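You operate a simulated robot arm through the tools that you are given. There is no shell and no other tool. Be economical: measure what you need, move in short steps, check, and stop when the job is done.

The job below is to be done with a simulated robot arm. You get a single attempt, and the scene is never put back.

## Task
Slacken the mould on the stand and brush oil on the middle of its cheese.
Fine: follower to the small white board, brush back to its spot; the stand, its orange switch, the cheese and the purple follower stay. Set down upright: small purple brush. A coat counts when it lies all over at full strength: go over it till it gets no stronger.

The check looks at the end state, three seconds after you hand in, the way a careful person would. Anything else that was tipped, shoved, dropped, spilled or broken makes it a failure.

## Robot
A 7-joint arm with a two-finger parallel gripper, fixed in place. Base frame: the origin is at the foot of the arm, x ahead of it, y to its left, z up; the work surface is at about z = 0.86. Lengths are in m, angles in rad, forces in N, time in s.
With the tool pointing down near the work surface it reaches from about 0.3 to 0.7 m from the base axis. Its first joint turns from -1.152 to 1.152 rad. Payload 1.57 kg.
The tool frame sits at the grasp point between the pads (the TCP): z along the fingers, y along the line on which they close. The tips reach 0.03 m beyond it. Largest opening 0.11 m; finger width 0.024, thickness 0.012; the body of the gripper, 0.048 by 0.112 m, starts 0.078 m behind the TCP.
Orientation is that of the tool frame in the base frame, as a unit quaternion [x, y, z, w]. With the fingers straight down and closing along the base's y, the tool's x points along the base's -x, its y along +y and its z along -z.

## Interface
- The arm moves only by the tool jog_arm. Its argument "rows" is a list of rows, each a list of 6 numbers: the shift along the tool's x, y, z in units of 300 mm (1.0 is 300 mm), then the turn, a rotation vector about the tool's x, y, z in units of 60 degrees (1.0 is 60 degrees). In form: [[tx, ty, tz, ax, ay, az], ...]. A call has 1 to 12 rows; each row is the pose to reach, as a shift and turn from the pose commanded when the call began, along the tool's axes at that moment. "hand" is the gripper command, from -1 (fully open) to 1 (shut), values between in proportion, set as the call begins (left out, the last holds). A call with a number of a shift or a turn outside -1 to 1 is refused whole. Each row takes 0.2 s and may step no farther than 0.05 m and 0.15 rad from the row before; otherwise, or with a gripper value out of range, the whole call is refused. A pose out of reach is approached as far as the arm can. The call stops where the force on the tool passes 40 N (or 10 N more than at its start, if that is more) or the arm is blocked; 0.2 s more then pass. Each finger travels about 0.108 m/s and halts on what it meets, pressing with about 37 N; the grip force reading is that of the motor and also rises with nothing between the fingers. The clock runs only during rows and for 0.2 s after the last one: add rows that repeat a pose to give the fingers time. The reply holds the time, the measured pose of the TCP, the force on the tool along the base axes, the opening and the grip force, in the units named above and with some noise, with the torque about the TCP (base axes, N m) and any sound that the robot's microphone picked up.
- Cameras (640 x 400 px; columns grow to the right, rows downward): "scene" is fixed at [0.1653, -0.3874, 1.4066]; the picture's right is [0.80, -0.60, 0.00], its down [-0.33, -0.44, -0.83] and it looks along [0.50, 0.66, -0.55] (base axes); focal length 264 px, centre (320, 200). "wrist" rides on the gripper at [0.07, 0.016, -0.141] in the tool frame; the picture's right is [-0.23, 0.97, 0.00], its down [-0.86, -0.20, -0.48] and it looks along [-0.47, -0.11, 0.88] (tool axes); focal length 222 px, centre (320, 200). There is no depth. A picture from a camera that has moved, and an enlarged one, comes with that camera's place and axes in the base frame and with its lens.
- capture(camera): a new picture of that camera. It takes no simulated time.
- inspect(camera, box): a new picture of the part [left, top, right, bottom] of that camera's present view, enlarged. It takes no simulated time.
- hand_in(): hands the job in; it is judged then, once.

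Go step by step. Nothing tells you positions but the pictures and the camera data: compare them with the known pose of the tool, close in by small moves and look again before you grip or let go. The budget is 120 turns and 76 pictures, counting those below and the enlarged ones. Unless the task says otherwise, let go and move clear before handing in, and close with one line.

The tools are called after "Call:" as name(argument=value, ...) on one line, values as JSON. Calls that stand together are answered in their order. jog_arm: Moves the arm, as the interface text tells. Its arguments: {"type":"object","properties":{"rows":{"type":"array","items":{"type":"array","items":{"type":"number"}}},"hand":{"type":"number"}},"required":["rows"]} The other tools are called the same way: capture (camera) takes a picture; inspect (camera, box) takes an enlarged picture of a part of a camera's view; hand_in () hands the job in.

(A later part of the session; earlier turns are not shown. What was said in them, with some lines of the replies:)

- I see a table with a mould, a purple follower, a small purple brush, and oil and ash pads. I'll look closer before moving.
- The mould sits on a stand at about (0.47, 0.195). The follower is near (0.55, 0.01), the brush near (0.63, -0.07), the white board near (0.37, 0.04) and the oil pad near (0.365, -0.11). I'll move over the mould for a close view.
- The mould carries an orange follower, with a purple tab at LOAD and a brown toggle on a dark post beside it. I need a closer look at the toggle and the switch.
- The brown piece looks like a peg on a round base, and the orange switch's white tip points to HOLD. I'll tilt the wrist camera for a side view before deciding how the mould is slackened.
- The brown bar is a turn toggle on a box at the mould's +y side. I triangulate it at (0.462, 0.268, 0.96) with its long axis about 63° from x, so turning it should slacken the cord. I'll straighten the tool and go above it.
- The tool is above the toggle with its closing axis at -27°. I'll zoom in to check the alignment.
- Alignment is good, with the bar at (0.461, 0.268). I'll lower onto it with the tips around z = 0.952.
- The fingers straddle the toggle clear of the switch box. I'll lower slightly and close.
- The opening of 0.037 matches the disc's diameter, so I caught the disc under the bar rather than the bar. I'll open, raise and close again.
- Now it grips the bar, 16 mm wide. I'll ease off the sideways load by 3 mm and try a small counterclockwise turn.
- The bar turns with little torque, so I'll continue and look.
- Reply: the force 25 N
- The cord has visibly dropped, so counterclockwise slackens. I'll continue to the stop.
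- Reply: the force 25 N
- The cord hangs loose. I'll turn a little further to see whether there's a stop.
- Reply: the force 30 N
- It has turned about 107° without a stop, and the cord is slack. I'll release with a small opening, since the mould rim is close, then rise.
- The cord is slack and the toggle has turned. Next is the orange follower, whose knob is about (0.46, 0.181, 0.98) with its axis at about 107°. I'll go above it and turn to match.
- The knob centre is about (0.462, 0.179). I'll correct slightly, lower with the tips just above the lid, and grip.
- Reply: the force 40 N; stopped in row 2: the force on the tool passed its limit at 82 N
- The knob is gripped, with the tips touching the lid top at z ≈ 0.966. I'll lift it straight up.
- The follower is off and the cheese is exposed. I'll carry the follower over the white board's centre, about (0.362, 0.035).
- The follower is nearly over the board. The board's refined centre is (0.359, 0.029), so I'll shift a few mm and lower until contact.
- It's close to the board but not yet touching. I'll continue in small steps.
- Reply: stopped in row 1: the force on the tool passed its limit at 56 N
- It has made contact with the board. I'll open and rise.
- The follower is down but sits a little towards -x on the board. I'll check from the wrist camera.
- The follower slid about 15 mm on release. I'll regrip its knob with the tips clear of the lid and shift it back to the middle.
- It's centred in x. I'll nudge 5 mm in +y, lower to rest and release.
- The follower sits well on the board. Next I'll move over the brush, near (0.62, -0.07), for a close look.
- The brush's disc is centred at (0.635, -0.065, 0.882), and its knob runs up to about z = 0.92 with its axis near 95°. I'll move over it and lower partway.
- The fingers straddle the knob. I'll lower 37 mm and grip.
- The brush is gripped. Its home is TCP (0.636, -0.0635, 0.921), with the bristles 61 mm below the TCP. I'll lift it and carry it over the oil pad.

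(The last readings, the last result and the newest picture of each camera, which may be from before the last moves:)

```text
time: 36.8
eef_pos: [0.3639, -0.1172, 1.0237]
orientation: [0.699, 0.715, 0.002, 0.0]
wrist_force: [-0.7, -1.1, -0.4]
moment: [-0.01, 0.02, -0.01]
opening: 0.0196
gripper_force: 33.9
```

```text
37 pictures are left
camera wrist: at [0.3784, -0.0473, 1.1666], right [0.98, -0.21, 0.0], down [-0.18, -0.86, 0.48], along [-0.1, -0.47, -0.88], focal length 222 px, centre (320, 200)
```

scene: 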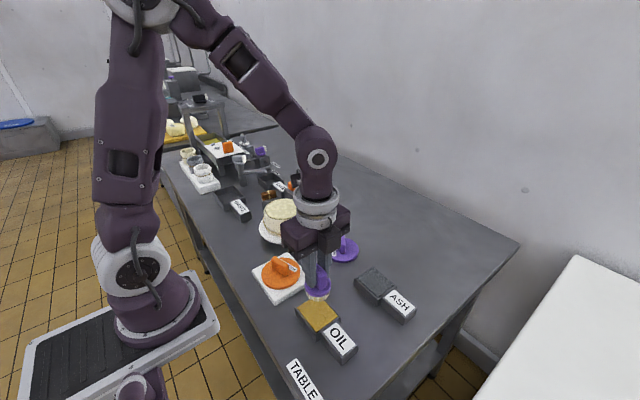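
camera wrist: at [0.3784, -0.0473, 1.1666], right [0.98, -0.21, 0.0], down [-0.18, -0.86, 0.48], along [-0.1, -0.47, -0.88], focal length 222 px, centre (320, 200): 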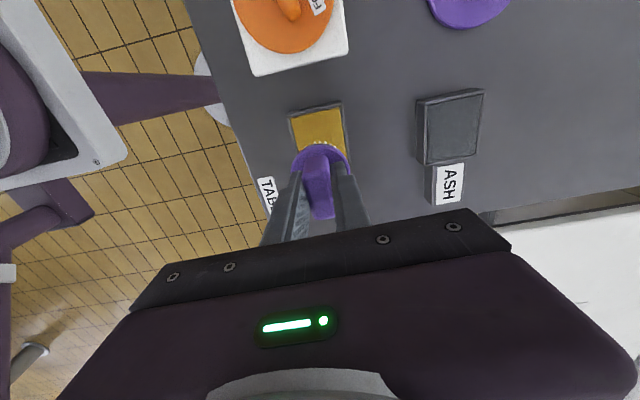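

The brush is above the oil pad. I'll lower gently to contact.

Call:
jog_arm(rows=[[0.017, 0, 0.1, 0, 0, 0], [0.017, 0, 0.2, 0, 0, 0]])

Call:
inspect(camera="scene", box=[270, 240, 370, 340])

```text
time: 37.4
eef_pos: [0.3631, -0.1113, 0.9645]
orientation: [0.7, 0.714, 0.002, 0.001]
wrist_force: [0.1, -0.4, -0.7]
moment: [0.0, 0.0, -0.08]
opening: 0.0194
gripper_force: 33.7
```

```text
4.00 times, centred on (320, 290) of scene
camera zoom: at [0.1653, -0.3874, 1.4066], right [0.8, -0.6, 0.0], down [-0.33, -0.44, -0.83], along [0.5, 0.66, -0.55], focal length 1054 px, centre (320, -160)
```

zoom: 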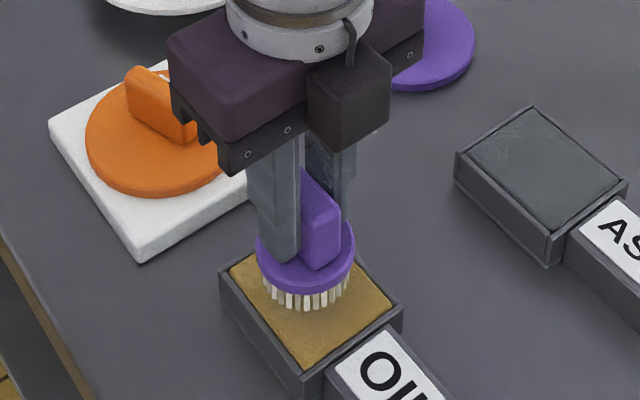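

It's over the middle of the pad. I'll lower in fine steps until contact.

Call:
jog_arm(rows=[[0, 0, 0.015, 0, 0, 0], [0, 0, 0.03, 0, 0, 0], [0, 0, 0.04, 0, 0, 0]])

Call:
jog_arm(rows=[[0, 0, 0.01, 0, 0, 0], [0, 0, 0.02, 0, 0, 0], [0, 0, 0.03, 0, 0, 0]])

```text
time: 38.1
eef_pos: [0.3637, -0.1107, 0.9528]
orientation: [0.7, 0.714, 0.002, 0.0]
wrist_force: [0.0, -0.5, -1.4]
moment: [0.01, 0.03, 0.0]
opening: 0.0193
gripper_force: 34.1
```

```text
time: 38.9
eef_pos: [0.3629, -0.1112, 0.9463]
orientation: [0.7, 0.715, 0.003, 0.0]
wrist_force: [-2.1, 1.2, 17.4]
moment: [0.02, 0.39, -0.03]
opening: 0.0193
gripper_force: 33.3
stopped in row 3: the force on the tool passed its limit at 54 N (the readings are from after the stop); the commanded pose is now the measured one
```

It touches the pad at TCP z ≈ 0.947. I'll dwell briefly, lift and check the bristles.

Call:
jog_arm(rows=[[0, 0, 0, 0, 0, 0], [0, 0.008, 0, 0, 0, 0], [0, -0.008, 0, 0, 0, 0], [0, 0, 0, 0, 0, 0], [0, 0, -0.1, 0, 0, 0], [0, 0, -0.23, 0, 0, 0]])

Call:
inspect(camera="scene", box=[270, 240, 370, 340])

```text
time: 40.3
eef_pos: [0.364, -0.1111, 1.0151]
orientation: [0.7, 0.714, 0.002, 0.002]
wrist_force: [-0.7, -0.6, -1.2]
moment: [-0.02, 0.02, 0.02]
opening: 0.0193
gripper_force: 33.2
```

```text
4.00 times, centred on (320, 290) of scene
camera zoom: at [0.1653, -0.3874, 1.4066], right [0.8, -0.6, 0.0], down [-0.33, -0.44, -0.83], along [0.5, 0.66, -0.55], focal length 1054 px, centre (320, -160)
```

zoom: 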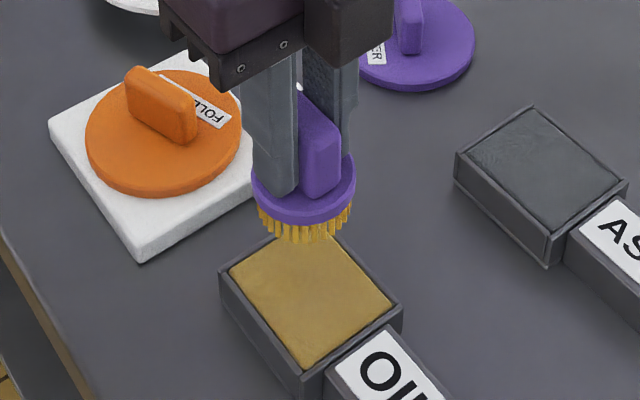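

The bristles are now oily. I'll lift and carry the brush over the cheese centre, about (0.459, 0.182).

Call:
jog_arm(rows=[[0, 0, -0.13, 0, 0, 0], [0, 0, -0.25, 0, 0, 0], [0.138, 0.048, -0.25, 0, 0, 0], [0.277, 0.095, -0.25, 0, 0, 0], [0.416, 0.143, -0.25, 0, 0, 0], [0.554, 0.191, -0.25, 0, 0, 0], [0.693, 0.239, -0.25, 0, 0, 0], [0.83, 0.286, -0.25, 0, 0, 0], [0.97, 0.334, -0.25, 0, 0, 0]])

Call:
inspect(camera="wrist", box=[220, 60, 420, 240])

Call:
inspect(camera="scene", box=[230, 140, 350, 250])

```text
time: 42.3
eef_pos: [0.4556, 0.1818, 1.0927]
orientation: [0.701, 0.713, 0.002, 0.001]
wrist_force: [0.0, 0.8, -0.4]
moment: [0.0, 0.02, -0.02]
opening: 0.0195
gripper_force: 33.8
```

```text
2.22 times, centred on (320, 150) of wrist
camera zoom: at [0.4717, 0.2509, 1.2334], right [0.98, -0.21, 0.01], down [-0.19, -0.86, 0.48], along [-0.09, -0.47, -0.88], focal length 494 px, centre (320, 311)
```

zoom: 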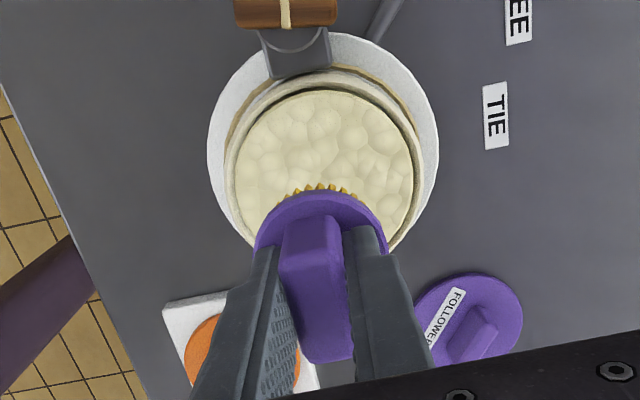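

```text
3.64 times, centred on (290, 195) of scene
camera zoom: at [0.1653, -0.3874, 1.4066], right [0.8, -0.6, 0.0], down [-0.34, -0.44, -0.83], along [0.5, 0.66, -0.55], focal length 958 px, centre (429, 218)
```

zoom: 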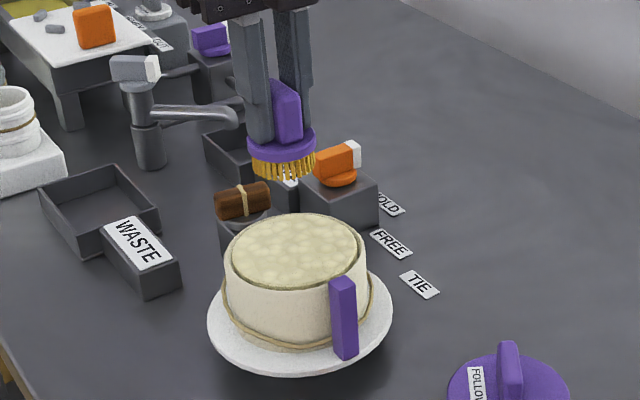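

The cheese centre refines to about (0.4635, 0.186) with its top near z = 0.95. I'll shift slightly and lower to contact.

Call:
jog_arm(rows=[[0.013, 0.025, 0.07, 0, 0, 0], [0.013, 0.025, 0.14, 0, 0, 0], [0.013, 0.025, 0.21, 0, 0, 0]])

Call:
jog_arm(rows=[[0, 0, 0.008, 0, 0, 0], [0, 0, 0.016, 0, 0, 0], [0, 0, 0.024, 0, 0, 0], [0, 0, 0.032, 0, 0, 0]])

Call:
inspect(camera="scene", box=[240, 160, 340, 250])

```text
time: 43.1
eef_pos: [0.4644, 0.1849, 1.0279]
orientation: [0.7, 0.715, 0.003, 0.001]
wrist_force: [0.0, 0.3, -1.4]
moment: [0.03, -0.01, 0.0]
opening: 0.0196
gripper_force: 33.1
```

```text
time: 44.1
eef_pos: [0.4659, 0.1851, 1.0194]
orientation: [0.7, 0.714, 0.003, 0.001]
wrist_force: [-0.8, 1.0, -1.1]
moment: [-0.02, 0.02, 0.0]
opening: 0.0193
gripper_force: 33.8
```

```text
4.44 times, centred on (290, 205) of scene
camera zoom: at [0.1653, -0.3874, 1.4066], right [0.8, -0.6, 0.0], down [-0.33, -0.44, -0.83], along [0.5, 0.66, -0.55], focal length 1171 px, centre (453, 178)
```

zoom: 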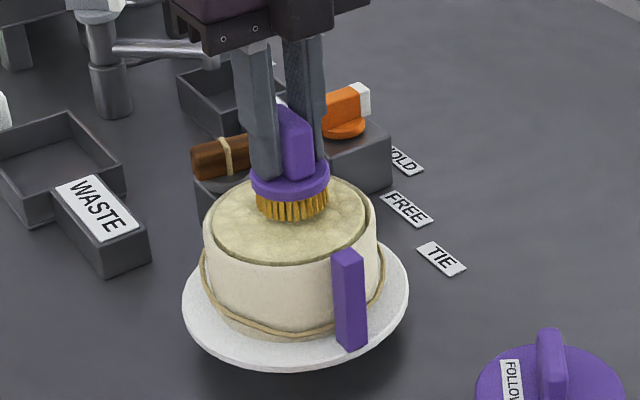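

The bristles are nearly at the cheese, so I'll continue in fine steps.

Call:
jog_arm(rows=[[0, 0, 0.006, 0, 0, 0], [0, 0, 0.012, 0, 0, 0], [0, 0, 0.018, 0, 0, 0]])

Call:
jog_arm(rows=[[0, 0, 0.006, 0, 0, 0], [0, 0, 0.012, 0, 0, 0]])

```text
time: 44.9
eef_pos: [0.4659, 0.1854, 1.013]
orientation: [0.7, 0.714, 0.003, 0.001]
wrist_force: [-0.2, 0.8, -1.4]
moment: [0.01, 0.02, 0.01]
opening: 0.0194
gripper_force: 33.1
```

```text
time: 45.5
eef_pos: [0.4655, 0.1856, 1.0126]
orientation: [0.699, 0.715, 0.004, 0.002]
wrist_force: [-3.9, -1.4, 11.0]
moment: [-0.11, 0.45, -0.02]
opening: 0.0195
gripper_force: 33.6
stopped in row 2: the force on the tool passed its limit at 44 N (the readings are from after the stop); the commanded pose is now the measured one
```

The brush is in contact at about 11 N. I'll rub gently around the middle.

Call:
jog_arm(rows=[[0.02, 0, 0, 0, 0, 0], [0.03, 0.02, 0, 0, 0, 0], [0, 0.035, 0, 0, 0, 0], [-0.03, 0.02, 0, 0, 0, 0], [-0.035, -0.01, 0, 0, 0, 0], [-0.01, -0.035, 0, 0, 0, 0], [0.025, -0.025, 0, 0, 0, 0], [0.03, 0.01, 0, 0, 0, 0], [0, 0.02, 0, 0, 0, 0], [-0.02, 0, 0, 0, 0, 0], [0, -0.02, 0, 0, 0, 0], [0, 0, 0, 0, 0, 0]])

```text
time: 48.4
eef_pos: [0.4642, 0.1845, 1.0135]
orientation: [0.699, 0.715, 0.002, 0.001]
wrist_force: [-5.2, -1.6, 13.5]
moment: [-0.13, 0.34, 0.02]
opening: 0.0193
gripper_force: 33.6
stopped in row 12: the force on the tool passed its limit at 41 N (the readings are from after the stop); the commanded pose is now the measured one
```

Rubbing went fine. I'll lift off and look at the coat.

Call:
jog_arm(rows=[[0, 0, -0.1, 0, 0, 0], [0, 0, -0.25, 0, 0, 0]])

Call:
inspect(camera="scene", box=[240, 160, 340, 250])

Call:
inspect(camera="wrist", box=[220, 60, 420, 240])

```text
time: 49.0
eef_pos: [0.4637, 0.1848, 1.0867]
orientation: [0.7, 0.715, 0.002, -0.001]
wrist_force: [0.8, -0.2, -0.9]
moment: [0.01, 0.01, -0.01]
opening: 0.0194
gripper_force: 33.3
```

```text
4.44 times, centred on (290, 205) of scene
camera zoom: at [0.1653, -0.3874, 1.4066], right [0.8, -0.6, 0.0], down [-0.33, -0.44, -0.83], along [0.5, 0.66, -0.55], focal length 1171 px, centre (453, 178)
```

zoom: 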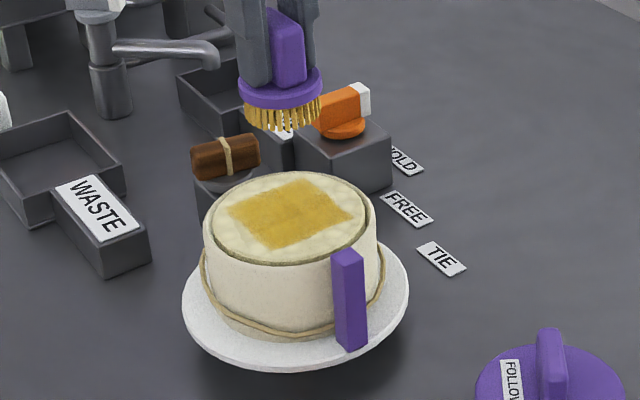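

```text
2.22 times, centred on (320, 150) of wrist
camera zoom: at [0.479, 0.2548, 1.2293], right [0.98, -0.21, 0.0], down [-0.18, -0.86, 0.48], along [-0.1, -0.47, -0.88], focal length 494 px, centre (320, 311)
```

zoom: 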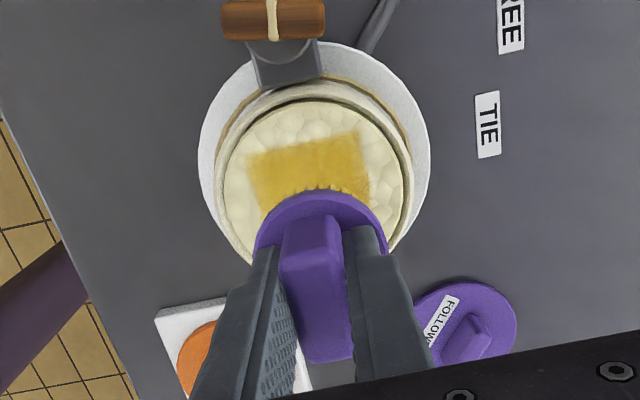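

A square patch in the middle is taking oil, but its corners and the +x edge look paler. I'll go over it again with slightly wider strokes that stay inside the rim.

Call:
jog_arm(rows=[[0.01, 0.004, 0.1, 0, 0, 0], [0.01, 0.004, 0.2, 0, 0, 0], [0.01, 0.004, 0.235, 0, 0, 0], [0.01, 0.004, 0.242, 0, 0, 0], [0.01, 0.004, 0.246, 0, 0, 0]])

Call:
jog_arm(rows=[[0.02, 0.02, 0, 0, 0, 0], [0.042, 0.042, 0, 0, 0, 0], [0.042, 0, 0, 0, 0, 0], [0.042, -0.042, 0, 0, 0, 0], [0, -0.042, 0, 0, 0, 0], [-0.042, -0.042, 0, 0, 0, 0], [-0.042, 0, 0, 0, 0, 0], [-0.042, 0.042, 0, 0, 0, 0], [0, 0.042, 0, 0, 0, 0], [0.042, 0.042, 0, 0, 0, 0], [0.02, 0.02, 0, 0, 0, 0], [0, 0, 0, 0, 0, 0]])

```text
time: 50.1
eef_pos: [0.4664, 0.1885, 1.013]
orientation: [0.7, 0.714, 0.002, 0.0]
wrist_force: [-1.3, -0.3, 3.3]
moment: [-0.01, 0.12, -0.03]
opening: 0.0192
gripper_force: 33.1
```

```text
time: 52.8
eef_pos: [0.4659, 0.1877, 1.0136]
orientation: [0.699, 0.715, 0.002, 0.0]
wrist_force: [0.4, -0.3, -0.4]
moment: [0.01, 0.01, 0.01]
opening: 0.0193
gripper_force: 33.2
```

Contact was light by the end of that pass. I'll press about 1 mm deeper and repeat the pass.

Call:
jog_arm(rows=[[0, 0, 0.003, 0, 0, 0], [0.02, 0.02, 0.003, 0, 0, 0], [0.042, 0.042, 0.003, 0, 0, 0], [0.042, 0, 0.003, 0, 0, 0], [0.042, -0.042, 0.003, 0, 0, 0], [0, -0.042, 0.003, 0, 0, 0], [-0.042, -0.042, 0.003, 0, 0, 0], [-0.042, 0, 0.003, 0, 0, 0], [-0.042, 0.042, 0.003, 0, 0, 0], [0, 0.042, 0.003, 0, 0, 0], [0.02, 0.02, 0.003, 0, 0, 0], [0, 0, 0.003, 0, 0, 0]])

Call:
jog_arm(rows=[[0, 0, -0.1, 0, 0, 0], [0, 0, -0.25, 0, 0, 0]])

Call:
inspect(camera="scene", box=[240, 160, 340, 250])

```text
time: 55.4
eef_pos: [0.4671, 0.1905, 1.0134]
orientation: [0.699, 0.715, 0.004, 0.001]
wrist_force: [5.8, 7.6, 21.2]
moment: [0.16, -0.03, -0.05]
opening: 0.0192
gripper_force: 33.0
```

```text
time: 56.0
eef_pos: [0.4651, 0.1886, 1.0884]
orientation: [0.7, 0.715, 0.001, 0.001]
wrist_force: [-0.3, -0.4, -0.8]
moment: [0.0, 0.01, 0.0]
opening: 0.0194
gripper_force: 33.1
```

```text
4.44 times, centred on (290, 205) of scene
camera zoom: at [0.1653, -0.3874, 1.4066], right [0.8, -0.6, 0.0], down [-0.33, -0.44, -0.83], along [0.5, 0.66, -0.55], focal length 1171 px, centre (453, 178)
```

zoom: 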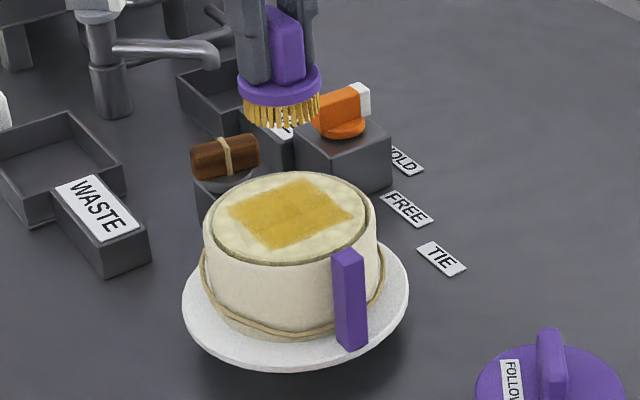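

The patch looks similar to before. I'll zoom in on the patch and on the brush's oil.

Call:
inspect(camera="scene", box=[280, 195, 325, 220])

Call:
inspect(camera="scene", box=[285, 170, 325, 195])

```text
14.22 times, centred on (302, 208) of scene
camera zoom: at [0.1653, -0.3874, 1.4066], right [0.8, -0.6, 0.0], down [-0.33, -0.44, -0.83], along [0.5, 0.66, -0.55], focal length 3749 px, centre (569, 93)
```

zoom: 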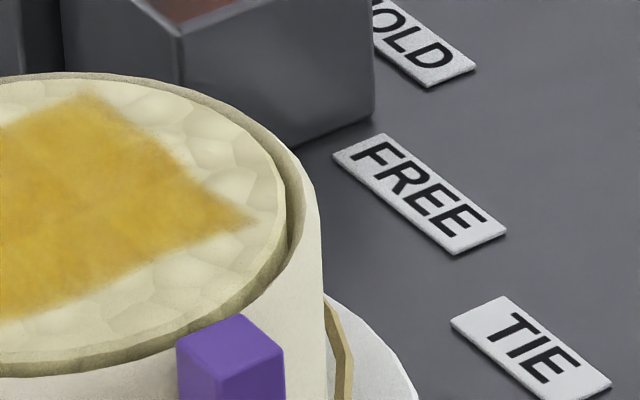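

```text
16.00 times, centred on (305, 182) of scene
camera zoom: at [0.1653, -0.3874, 1.4066], right [0.8, -0.6, 0.0], down [-0.33, -0.44, -0.83], along [0.5, 0.66, -0.55], focal length 4217 px, centre (560, 480)
```

zoom: 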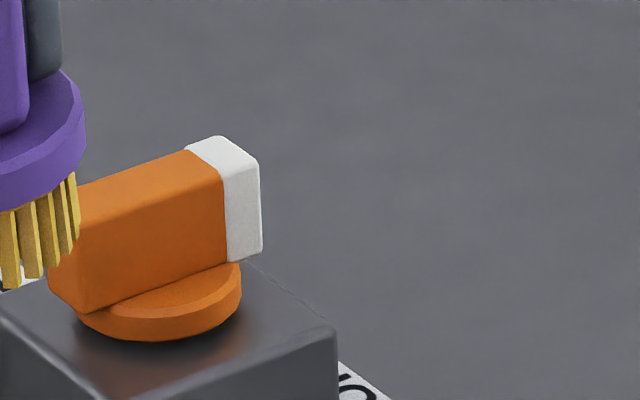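

Call:
inspect(camera="scene", box=[284, 194, 324, 220])

Call:
inspect(camera="scene", box=[260, 194, 325, 224])

```text
15.38 times, centred on (304, 207) of scene
camera zoom: at [0.1653, -0.3874, 1.4066], right [0.8, -0.6, 0.0], down [-0.33, -0.44, -0.83], along [0.5, 0.66, -0.55], focal length 4055 px, centre (566, 92)
```

zoom: 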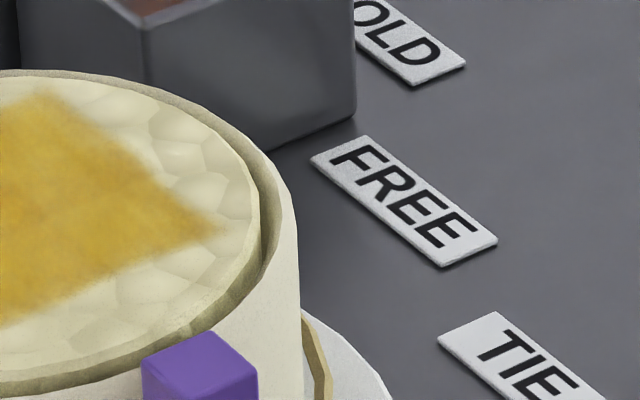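

```text
9.85 times, centred on (292, 209) of scene
camera zoom: at [0.1653, -0.3874, 1.4066], right [0.8, -0.6, 0.0], down [-0.33, -0.44, -0.83], along [0.5, 0.66, -0.55], focal length 2595 px, centre (591, 111)
```

zoom: 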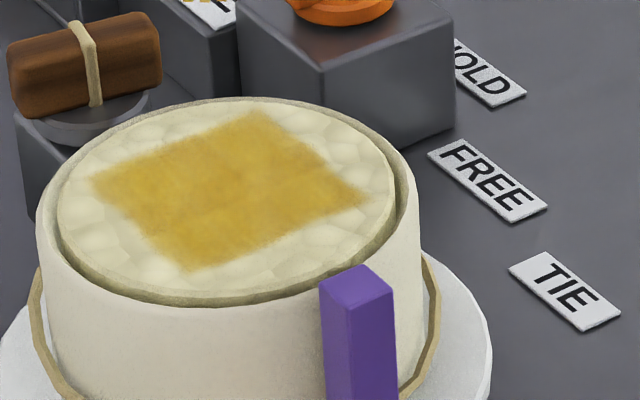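

The patch is fairly uniform. To be sure it gets no stronger, I'll re-dip once and make a final pass.

Call:
jog_arm(rows=[[-0.142, -0.051, 0, 0, 0, 0], [-0.283, -0.102, 0, 0, 0, 0], [-0.425, -0.153, 0, 0, 0, 0], [-0.566, -0.204, 0, 0, 0, 0], [-0.708, -0.255, 0, 0, 0, 0], [-0.85, -0.306, 0, 0, 0, 0], [-0.991, -0.357, 0, 0, 0, 0], [-0.991, -0.357, 0.15, 0, 0, 0], [-0.991, -0.357, 0.3, 0, 0, 0], [-0.991, -0.357, 0.44, 0, 0, 0]])

Call:
jog_arm(rows=[[0, 0, 0.015, 0, 0, 0], [0, 0, 0.025, 0, 0, 0], [0, 0, 0.03, 0, 0, 0], [0, 0, 0.034, 0, 0, 0]])

```text
time: 58.1
eef_pos: [0.3635, -0.1127, 0.9538]
orientation: [0.699, 0.715, 0.001, 0.0]
wrist_force: [0.8, 0.5, -1.0]
moment: [0.0, 0.0, -0.01]
opening: 0.0193
gripper_force: 33.9
```

```text
time: 59.0
eef_pos: [0.366, -0.1115, 0.9474]
orientation: [0.699, 0.715, 0.003, 0.001]
wrist_force: [-2.7, 0.9, 16.2]
moment: [-0.15, 0.32, 0.01]
opening: 0.0193
gripper_force: 33.8
stopped in row 4: the force on the tool passed its limit at 48 N (the readings are from after the stop); the commanded pose is now the measured one
```

The brush is re-dipped. I'll lift and return over the cheese.

Call:
jog_arm(rows=[[0, 0, 0, 0, 0, 0], [0, 0, 0, 0, 0, 0], [0, 0, -0.16, 0, 0, 0], [0, 0, -0.32, 0, 0, 0], [0, 0, -0.475, 0, 0, 0], [0.142, 0.05, -0.475, 0, 0, 0], [0.283, 0.1, -0.475, 0, 0, 0], [0.425, 0.15, -0.475, 0, 0, 0], [0.566, 0.2, -0.475, 0, 0, 0], [0.708, 0.25, -0.475, 0, 0, 0], [0.85, 0.3, -0.475, 0, 0, 0], [0.991, 0.35, -0.475, 0, 0, 0]])

Call:
jog_arm(rows=[[0, 0, 0.1, 0, 0, 0], [0, 0, 0.2, 0, 0, 0], [0, 0, 0.235, 0, 0, 0], [0, 0, 0.248, 0, 0, 0]])

```text
time: 61.6
eef_pos: [0.4616, 0.1883, 1.0893]
orientation: [0.7, 0.714, 0.003, 0.002]
wrist_force: [-0.2, -0.4, 0.0]
moment: [0.0, -0.02, 0.01]
opening: 0.0191
gripper_force: 33.6
```

```text
time: 62.6
eef_pos: [0.463, 0.1864, 1.0164]
orientation: [0.699, 0.715, 0.002, 0.001]
wrist_force: [-0.3, -0.6, -0.6]
moment: [0.01, 0.02, -0.02]
opening: 0.0193
gripper_force: 33.5
```

Call:
jog_arm(rows=[[0.006, 0.01, 0.007, 0, 0, 0], [0.006, 0.01, 0.0125, 0, 0, 0]])

Call:
jog_arm(rows=[[0.02, 0.02, 0.002, 0, 0, 0], [0.042, 0.042, 0.002, 0, 0, 0], [0.042, 0, 0.002, 0, 0, 0], [0.042, -0.042, 0.002, 0, 0, 0], [0, -0.042, 0.002, 0, 0, 0], [-0.042, -0.042, 0.002, 0, 0, 0], [-0.042, 0, 0.002, 0, 0, 0], [-0.042, 0.042, 0.002, 0, 0, 0], [0, 0.042, 0.002, 0, 0, 0], [0.042, 0.042, 0.002, 0, 0, 0], [0.02, 0.02, 0.002, 0, 0, 0], [0, 0, 0.002, 0, 0, 0]])

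Call:
jog_arm(rows=[[0, -0.03, 0, 0, 0, 0], [0.03, -0.03, 0, 0, 0, 0], [0.03, 0.03, 0, 0, 0, 0], [-0.03, 0.03, 0, 0, 0, 0], [-0.03, -0.03, 0, 0, 0, 0], [0, -0.03, 0, 0, 0, 0], [0, 0, 0, 0, 0, 0], [0, 0, -0.1, 0, 0, 0], [0, 0, -0.25, 0, 0, 0]])

Call:
inspect(camera="scene", box=[260, 194, 325, 224])

```text
time: 63.2
eef_pos: [0.4654, 0.1901, 1.0127]
orientation: [0.699, 0.715, 0.003, 0.001]
wrist_force: [-4.0, -0.9, 16.2]
moment: [-0.26, 0.43, -0.03]
opening: 0.0194
gripper_force: 33.2
```

```text
time: 64.3
eef_pos: [0.4547, 0.2002, 1.0139]
orientation: [0.698, 0.716, 0.009, 0.0]
wrist_force: [-1.6, -1.6, 7.5]
moment: [-0.21, 0.25, -0.01]
opening: 0.0193
gripper_force: 33.1
stopped in row 5: the force on the tool passed its limit at 44 N (the readings are from after the stop); the commanded pose is now the measured one
```

```text
time: 66.3
eef_pos: [0.4522, 0.1998, 1.0879]
orientation: [0.698, 0.716, 0.008, 0.001]
wrist_force: [1.3, -0.1, -0.6]
moment: [0.0, 0.03, 0.0]
opening: 0.0193
gripper_force: 32.8
```

```text
9.85 times, centred on (292, 209) of scene
camera zoom: at [0.1653, -0.3874, 1.4066], right [0.8, -0.6, 0.0], down [-0.33, -0.44, -0.83], along [0.5, 0.66, -0.55], focal length 2595 px, centre (591, 111)
```

zoom: 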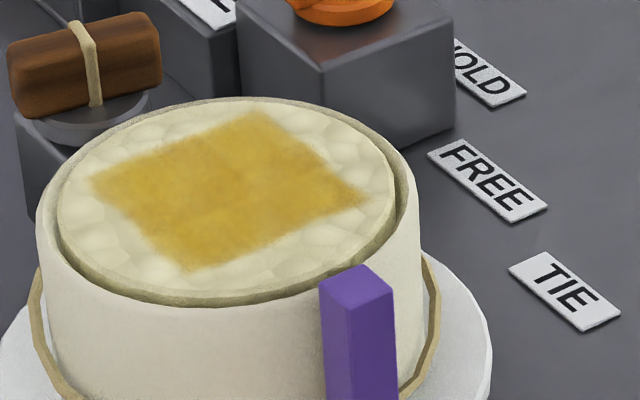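

The coat is even and got no stronger after a fresh dip, so it's at full strength. I'll take the brush back above its spot.

Call:
jog_arm(rows=[[-0.127, 0.084, 0, 0.011, -0.008, 0.005], [-0.255, 0.168, 0, 0.011, -0.008, 0.005], [-0.383, 0.253, 0, 0.011, -0.008, 0.005], [-0.51, 0.337, 0, 0.011, -0.008, 0.005], [-0.638, 0.421, 0, 0.011, -0.008, 0.005], [-0.766, 0.506, 0, 0.011, -0.008, 0.005], [-0.893, 0.59, 0, 0.011, -0.008, 0.005]])

Call:
jog_arm(rows=[[0, 0, 0.15, 0, 0, 0], [0, 0, 0.3, 0, 0, 0], [0, 0, 0.44, 0, 0, 0], [0, 0, 0.5, 0, 0, 0], [0, 0, 0.53, 0, 0, 0]])

Call:
inspect(camera="scene", box=[350, 200, 430, 270])

```text
time: 67.9
eef_pos: [0.636, -0.065, 1.0859]
orientation: [0.7, 0.714, 0.0, -0.001]
wrist_force: [0.6, 0.4, -1.2]
moment: [0.07, 0.01, 0.02]
opening: 0.0194
gripper_force: 33.3
```

```text
time: 69.1
eef_pos: [0.6357, -0.0629, 0.9276]
orientation: [0.699, 0.715, 0.0, 0.0]
wrist_force: [0.0, -0.1, -0.9]
moment: [-0.01, 0.0, -0.01]
opening: 0.0193
gripper_force: 33.0
```

```text
5.71 times, centred on (390, 235) of scene
camera zoom: at [0.1653, -0.3874, 1.4066], right [0.8, -0.6, 0.0], down [-0.33, -0.44, -0.83], along [0.5, 0.66, -0.55], focal length 1506 px, centre (-80, 0)
```

zoom: 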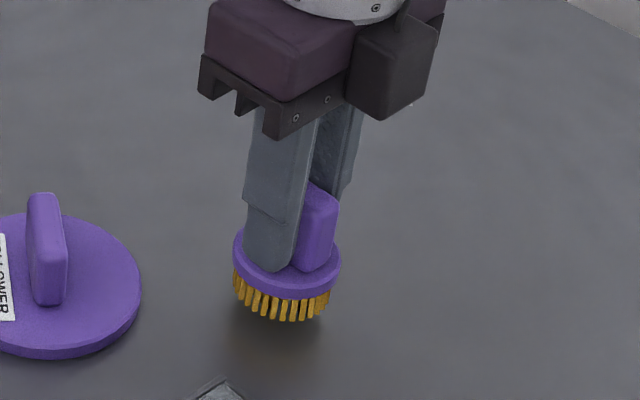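

The brush is just above its spot. I'll lower in fine steps to contact.

Call:
jog_arm(rows=[[0, 0, 0.008, 0, 0, 0], [0, 0, 0.015, 0, 0, 0], [0, 0, 0.02, 0, 0, 0], [0, 0, 0.022, 0, 0, 0]])

```text
time: 70.1
eef_pos: [0.6362, -0.0637, 0.921]
orientation: [0.7, 0.714, 0.0, 0.0]
wrist_force: [0.3, 0.1, -1.6]
moment: [0.0, 0.01, 0.0]
opening: 0.0194
gripper_force: 33.1
```

Call:
jog_arm(rows=[[0, 0, 0.003, 0, 0, 0], [0, 0, 0.006, 0, 0, 0]])

Call:
inspect(camera="scene", box=[350, 200, 430, 270])

```text
time: 70.7
eef_pos: [0.6375, -0.0632, 0.9193]
orientation: [0.7, 0.715, 0.001, -0.002]
wrist_force: [0.0, 0.6, -0.7]
moment: [-0.03, -0.04, 0.0]
opening: 0.0189
gripper_force: 33.1
```

```text
5.71 times, centred on (390, 235) of scene
camera zoom: at [0.1653, -0.3874, 1.4066], right [0.8, -0.6, 0.0], down [-0.33, -0.44, -0.83], along [0.5, 0.66, -0.55], focal length 1506 px, centre (-80, 0)
```

zoom: 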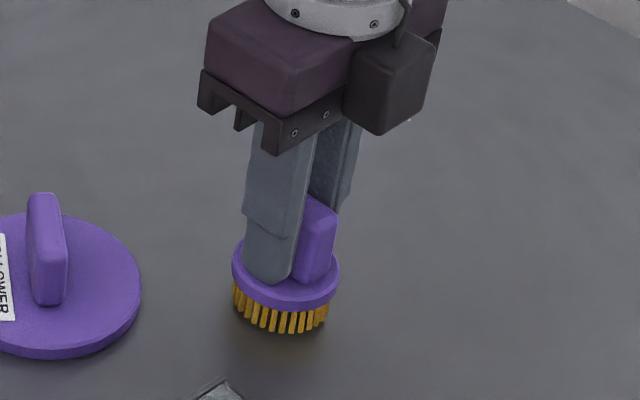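

About 2 mm remain, so I'll keep lowering.

Call:
jog_arm(rows=[[0, 0, 0.003, 0, 0, 0], [0, 0, 0.006, 0, 0, 0], [0, 0, 0.009, 0, 0, 0]])

```text
time: 71.5
eef_pos: [0.6367, -0.0622, 0.9166]
orientation: [0.7, 0.714, 0.001, 0.0]
wrist_force: [0.1, 0.7, 0.0]
moment: [0.01, -0.02, -0.01]
opening: 0.0192
gripper_force: 33.7
```

Call:
jog_arm(rows=[[0, 0, 0.003, 0, 0, 0], [0, 0, 0.005, 0, 0, 0]])

```text
time: 72.1
eef_pos: [0.6371, -0.0639, 0.917]
orientation: [0.7, 0.715, 0.001, 0.0]
wrist_force: [-0.8, 1.0, 6.3]
moment: [0.01, 0.18, -0.01]
opening: 0.0195
gripper_force: 33.3
```

The brush is touching the table, so I'll open and rise.

Call:
jog_arm(hand=0.2, rows=[[0, 0, 0, 0, 0, 0], [0, 0, 0, 0, 0, 0], [0, 0, -0.1, 0, 0, 0], [0, 0, -0.25, 0, 0, 0], [0, 0, -0.4, 0, 0, 0], [0, 0, -0.55, 0, 0, 0]])

Call:
capture(camera="scene")

Call:
inspect(camera="scene", box=[350, 200, 430, 270])

Call:
inspect(camera="scene", box=[230, 160, 360, 310])

```text
time: 73.5
eef_pos: [0.6366, -0.0626, 1.0813]
orientation: [0.7, 0.714, 0.0, -0.001]
wrist_force: [0.5, 0.3, 0.5]
moment: [0.0, 0.01, 0.01]
opening: 0.044
gripper_force: 0.0
```

```text
21 pictures are left
```

scene: 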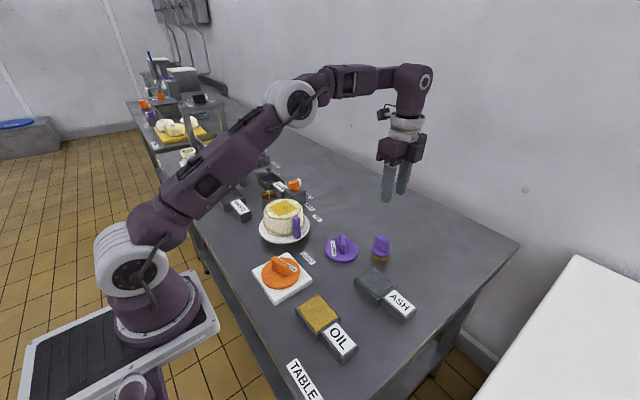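

```text
5.71 times, centred on (390, 235) of scene
camera zoom: at [0.1653, -0.3874, 1.4066], right [0.8, -0.6, 0.0], down [-0.33, -0.44, -0.83], along [0.5, 0.66, -0.55], focal length 1506 px, centre (-80, 0)
```

zoom: 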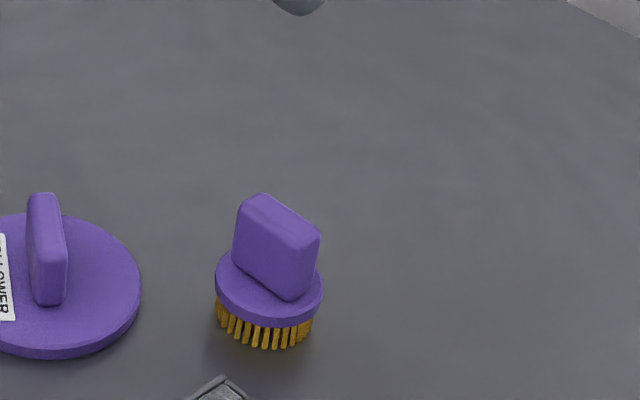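

```text
2.67 times, centred on (295, 235) of scene
camera zoom: at [0.1653, -0.3874, 1.4066], right [0.8, -0.6, 0.0], down [-0.33, -0.44, -0.83], along [0.5, 0.66, -0.55], focal length 703 px, centre (387, 107)
```

zoom: 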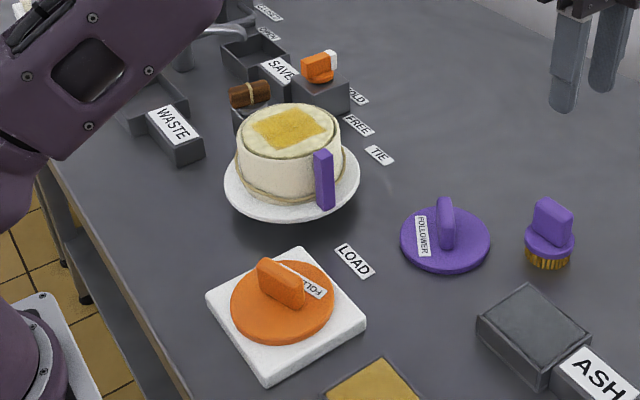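

The brush stands upright within about 1 cm of its spot. The follower is on the board, the cord is slack, the coat is full, and the gripper is clear, so I'm handing in.

Call:
hand_in()

```text
The job is handed in.
```

I slackened the mould and oiled the middle of the cheese to full strength; the orange follower is on the white board, and the brush stands upright about 1 cm from its original spot.
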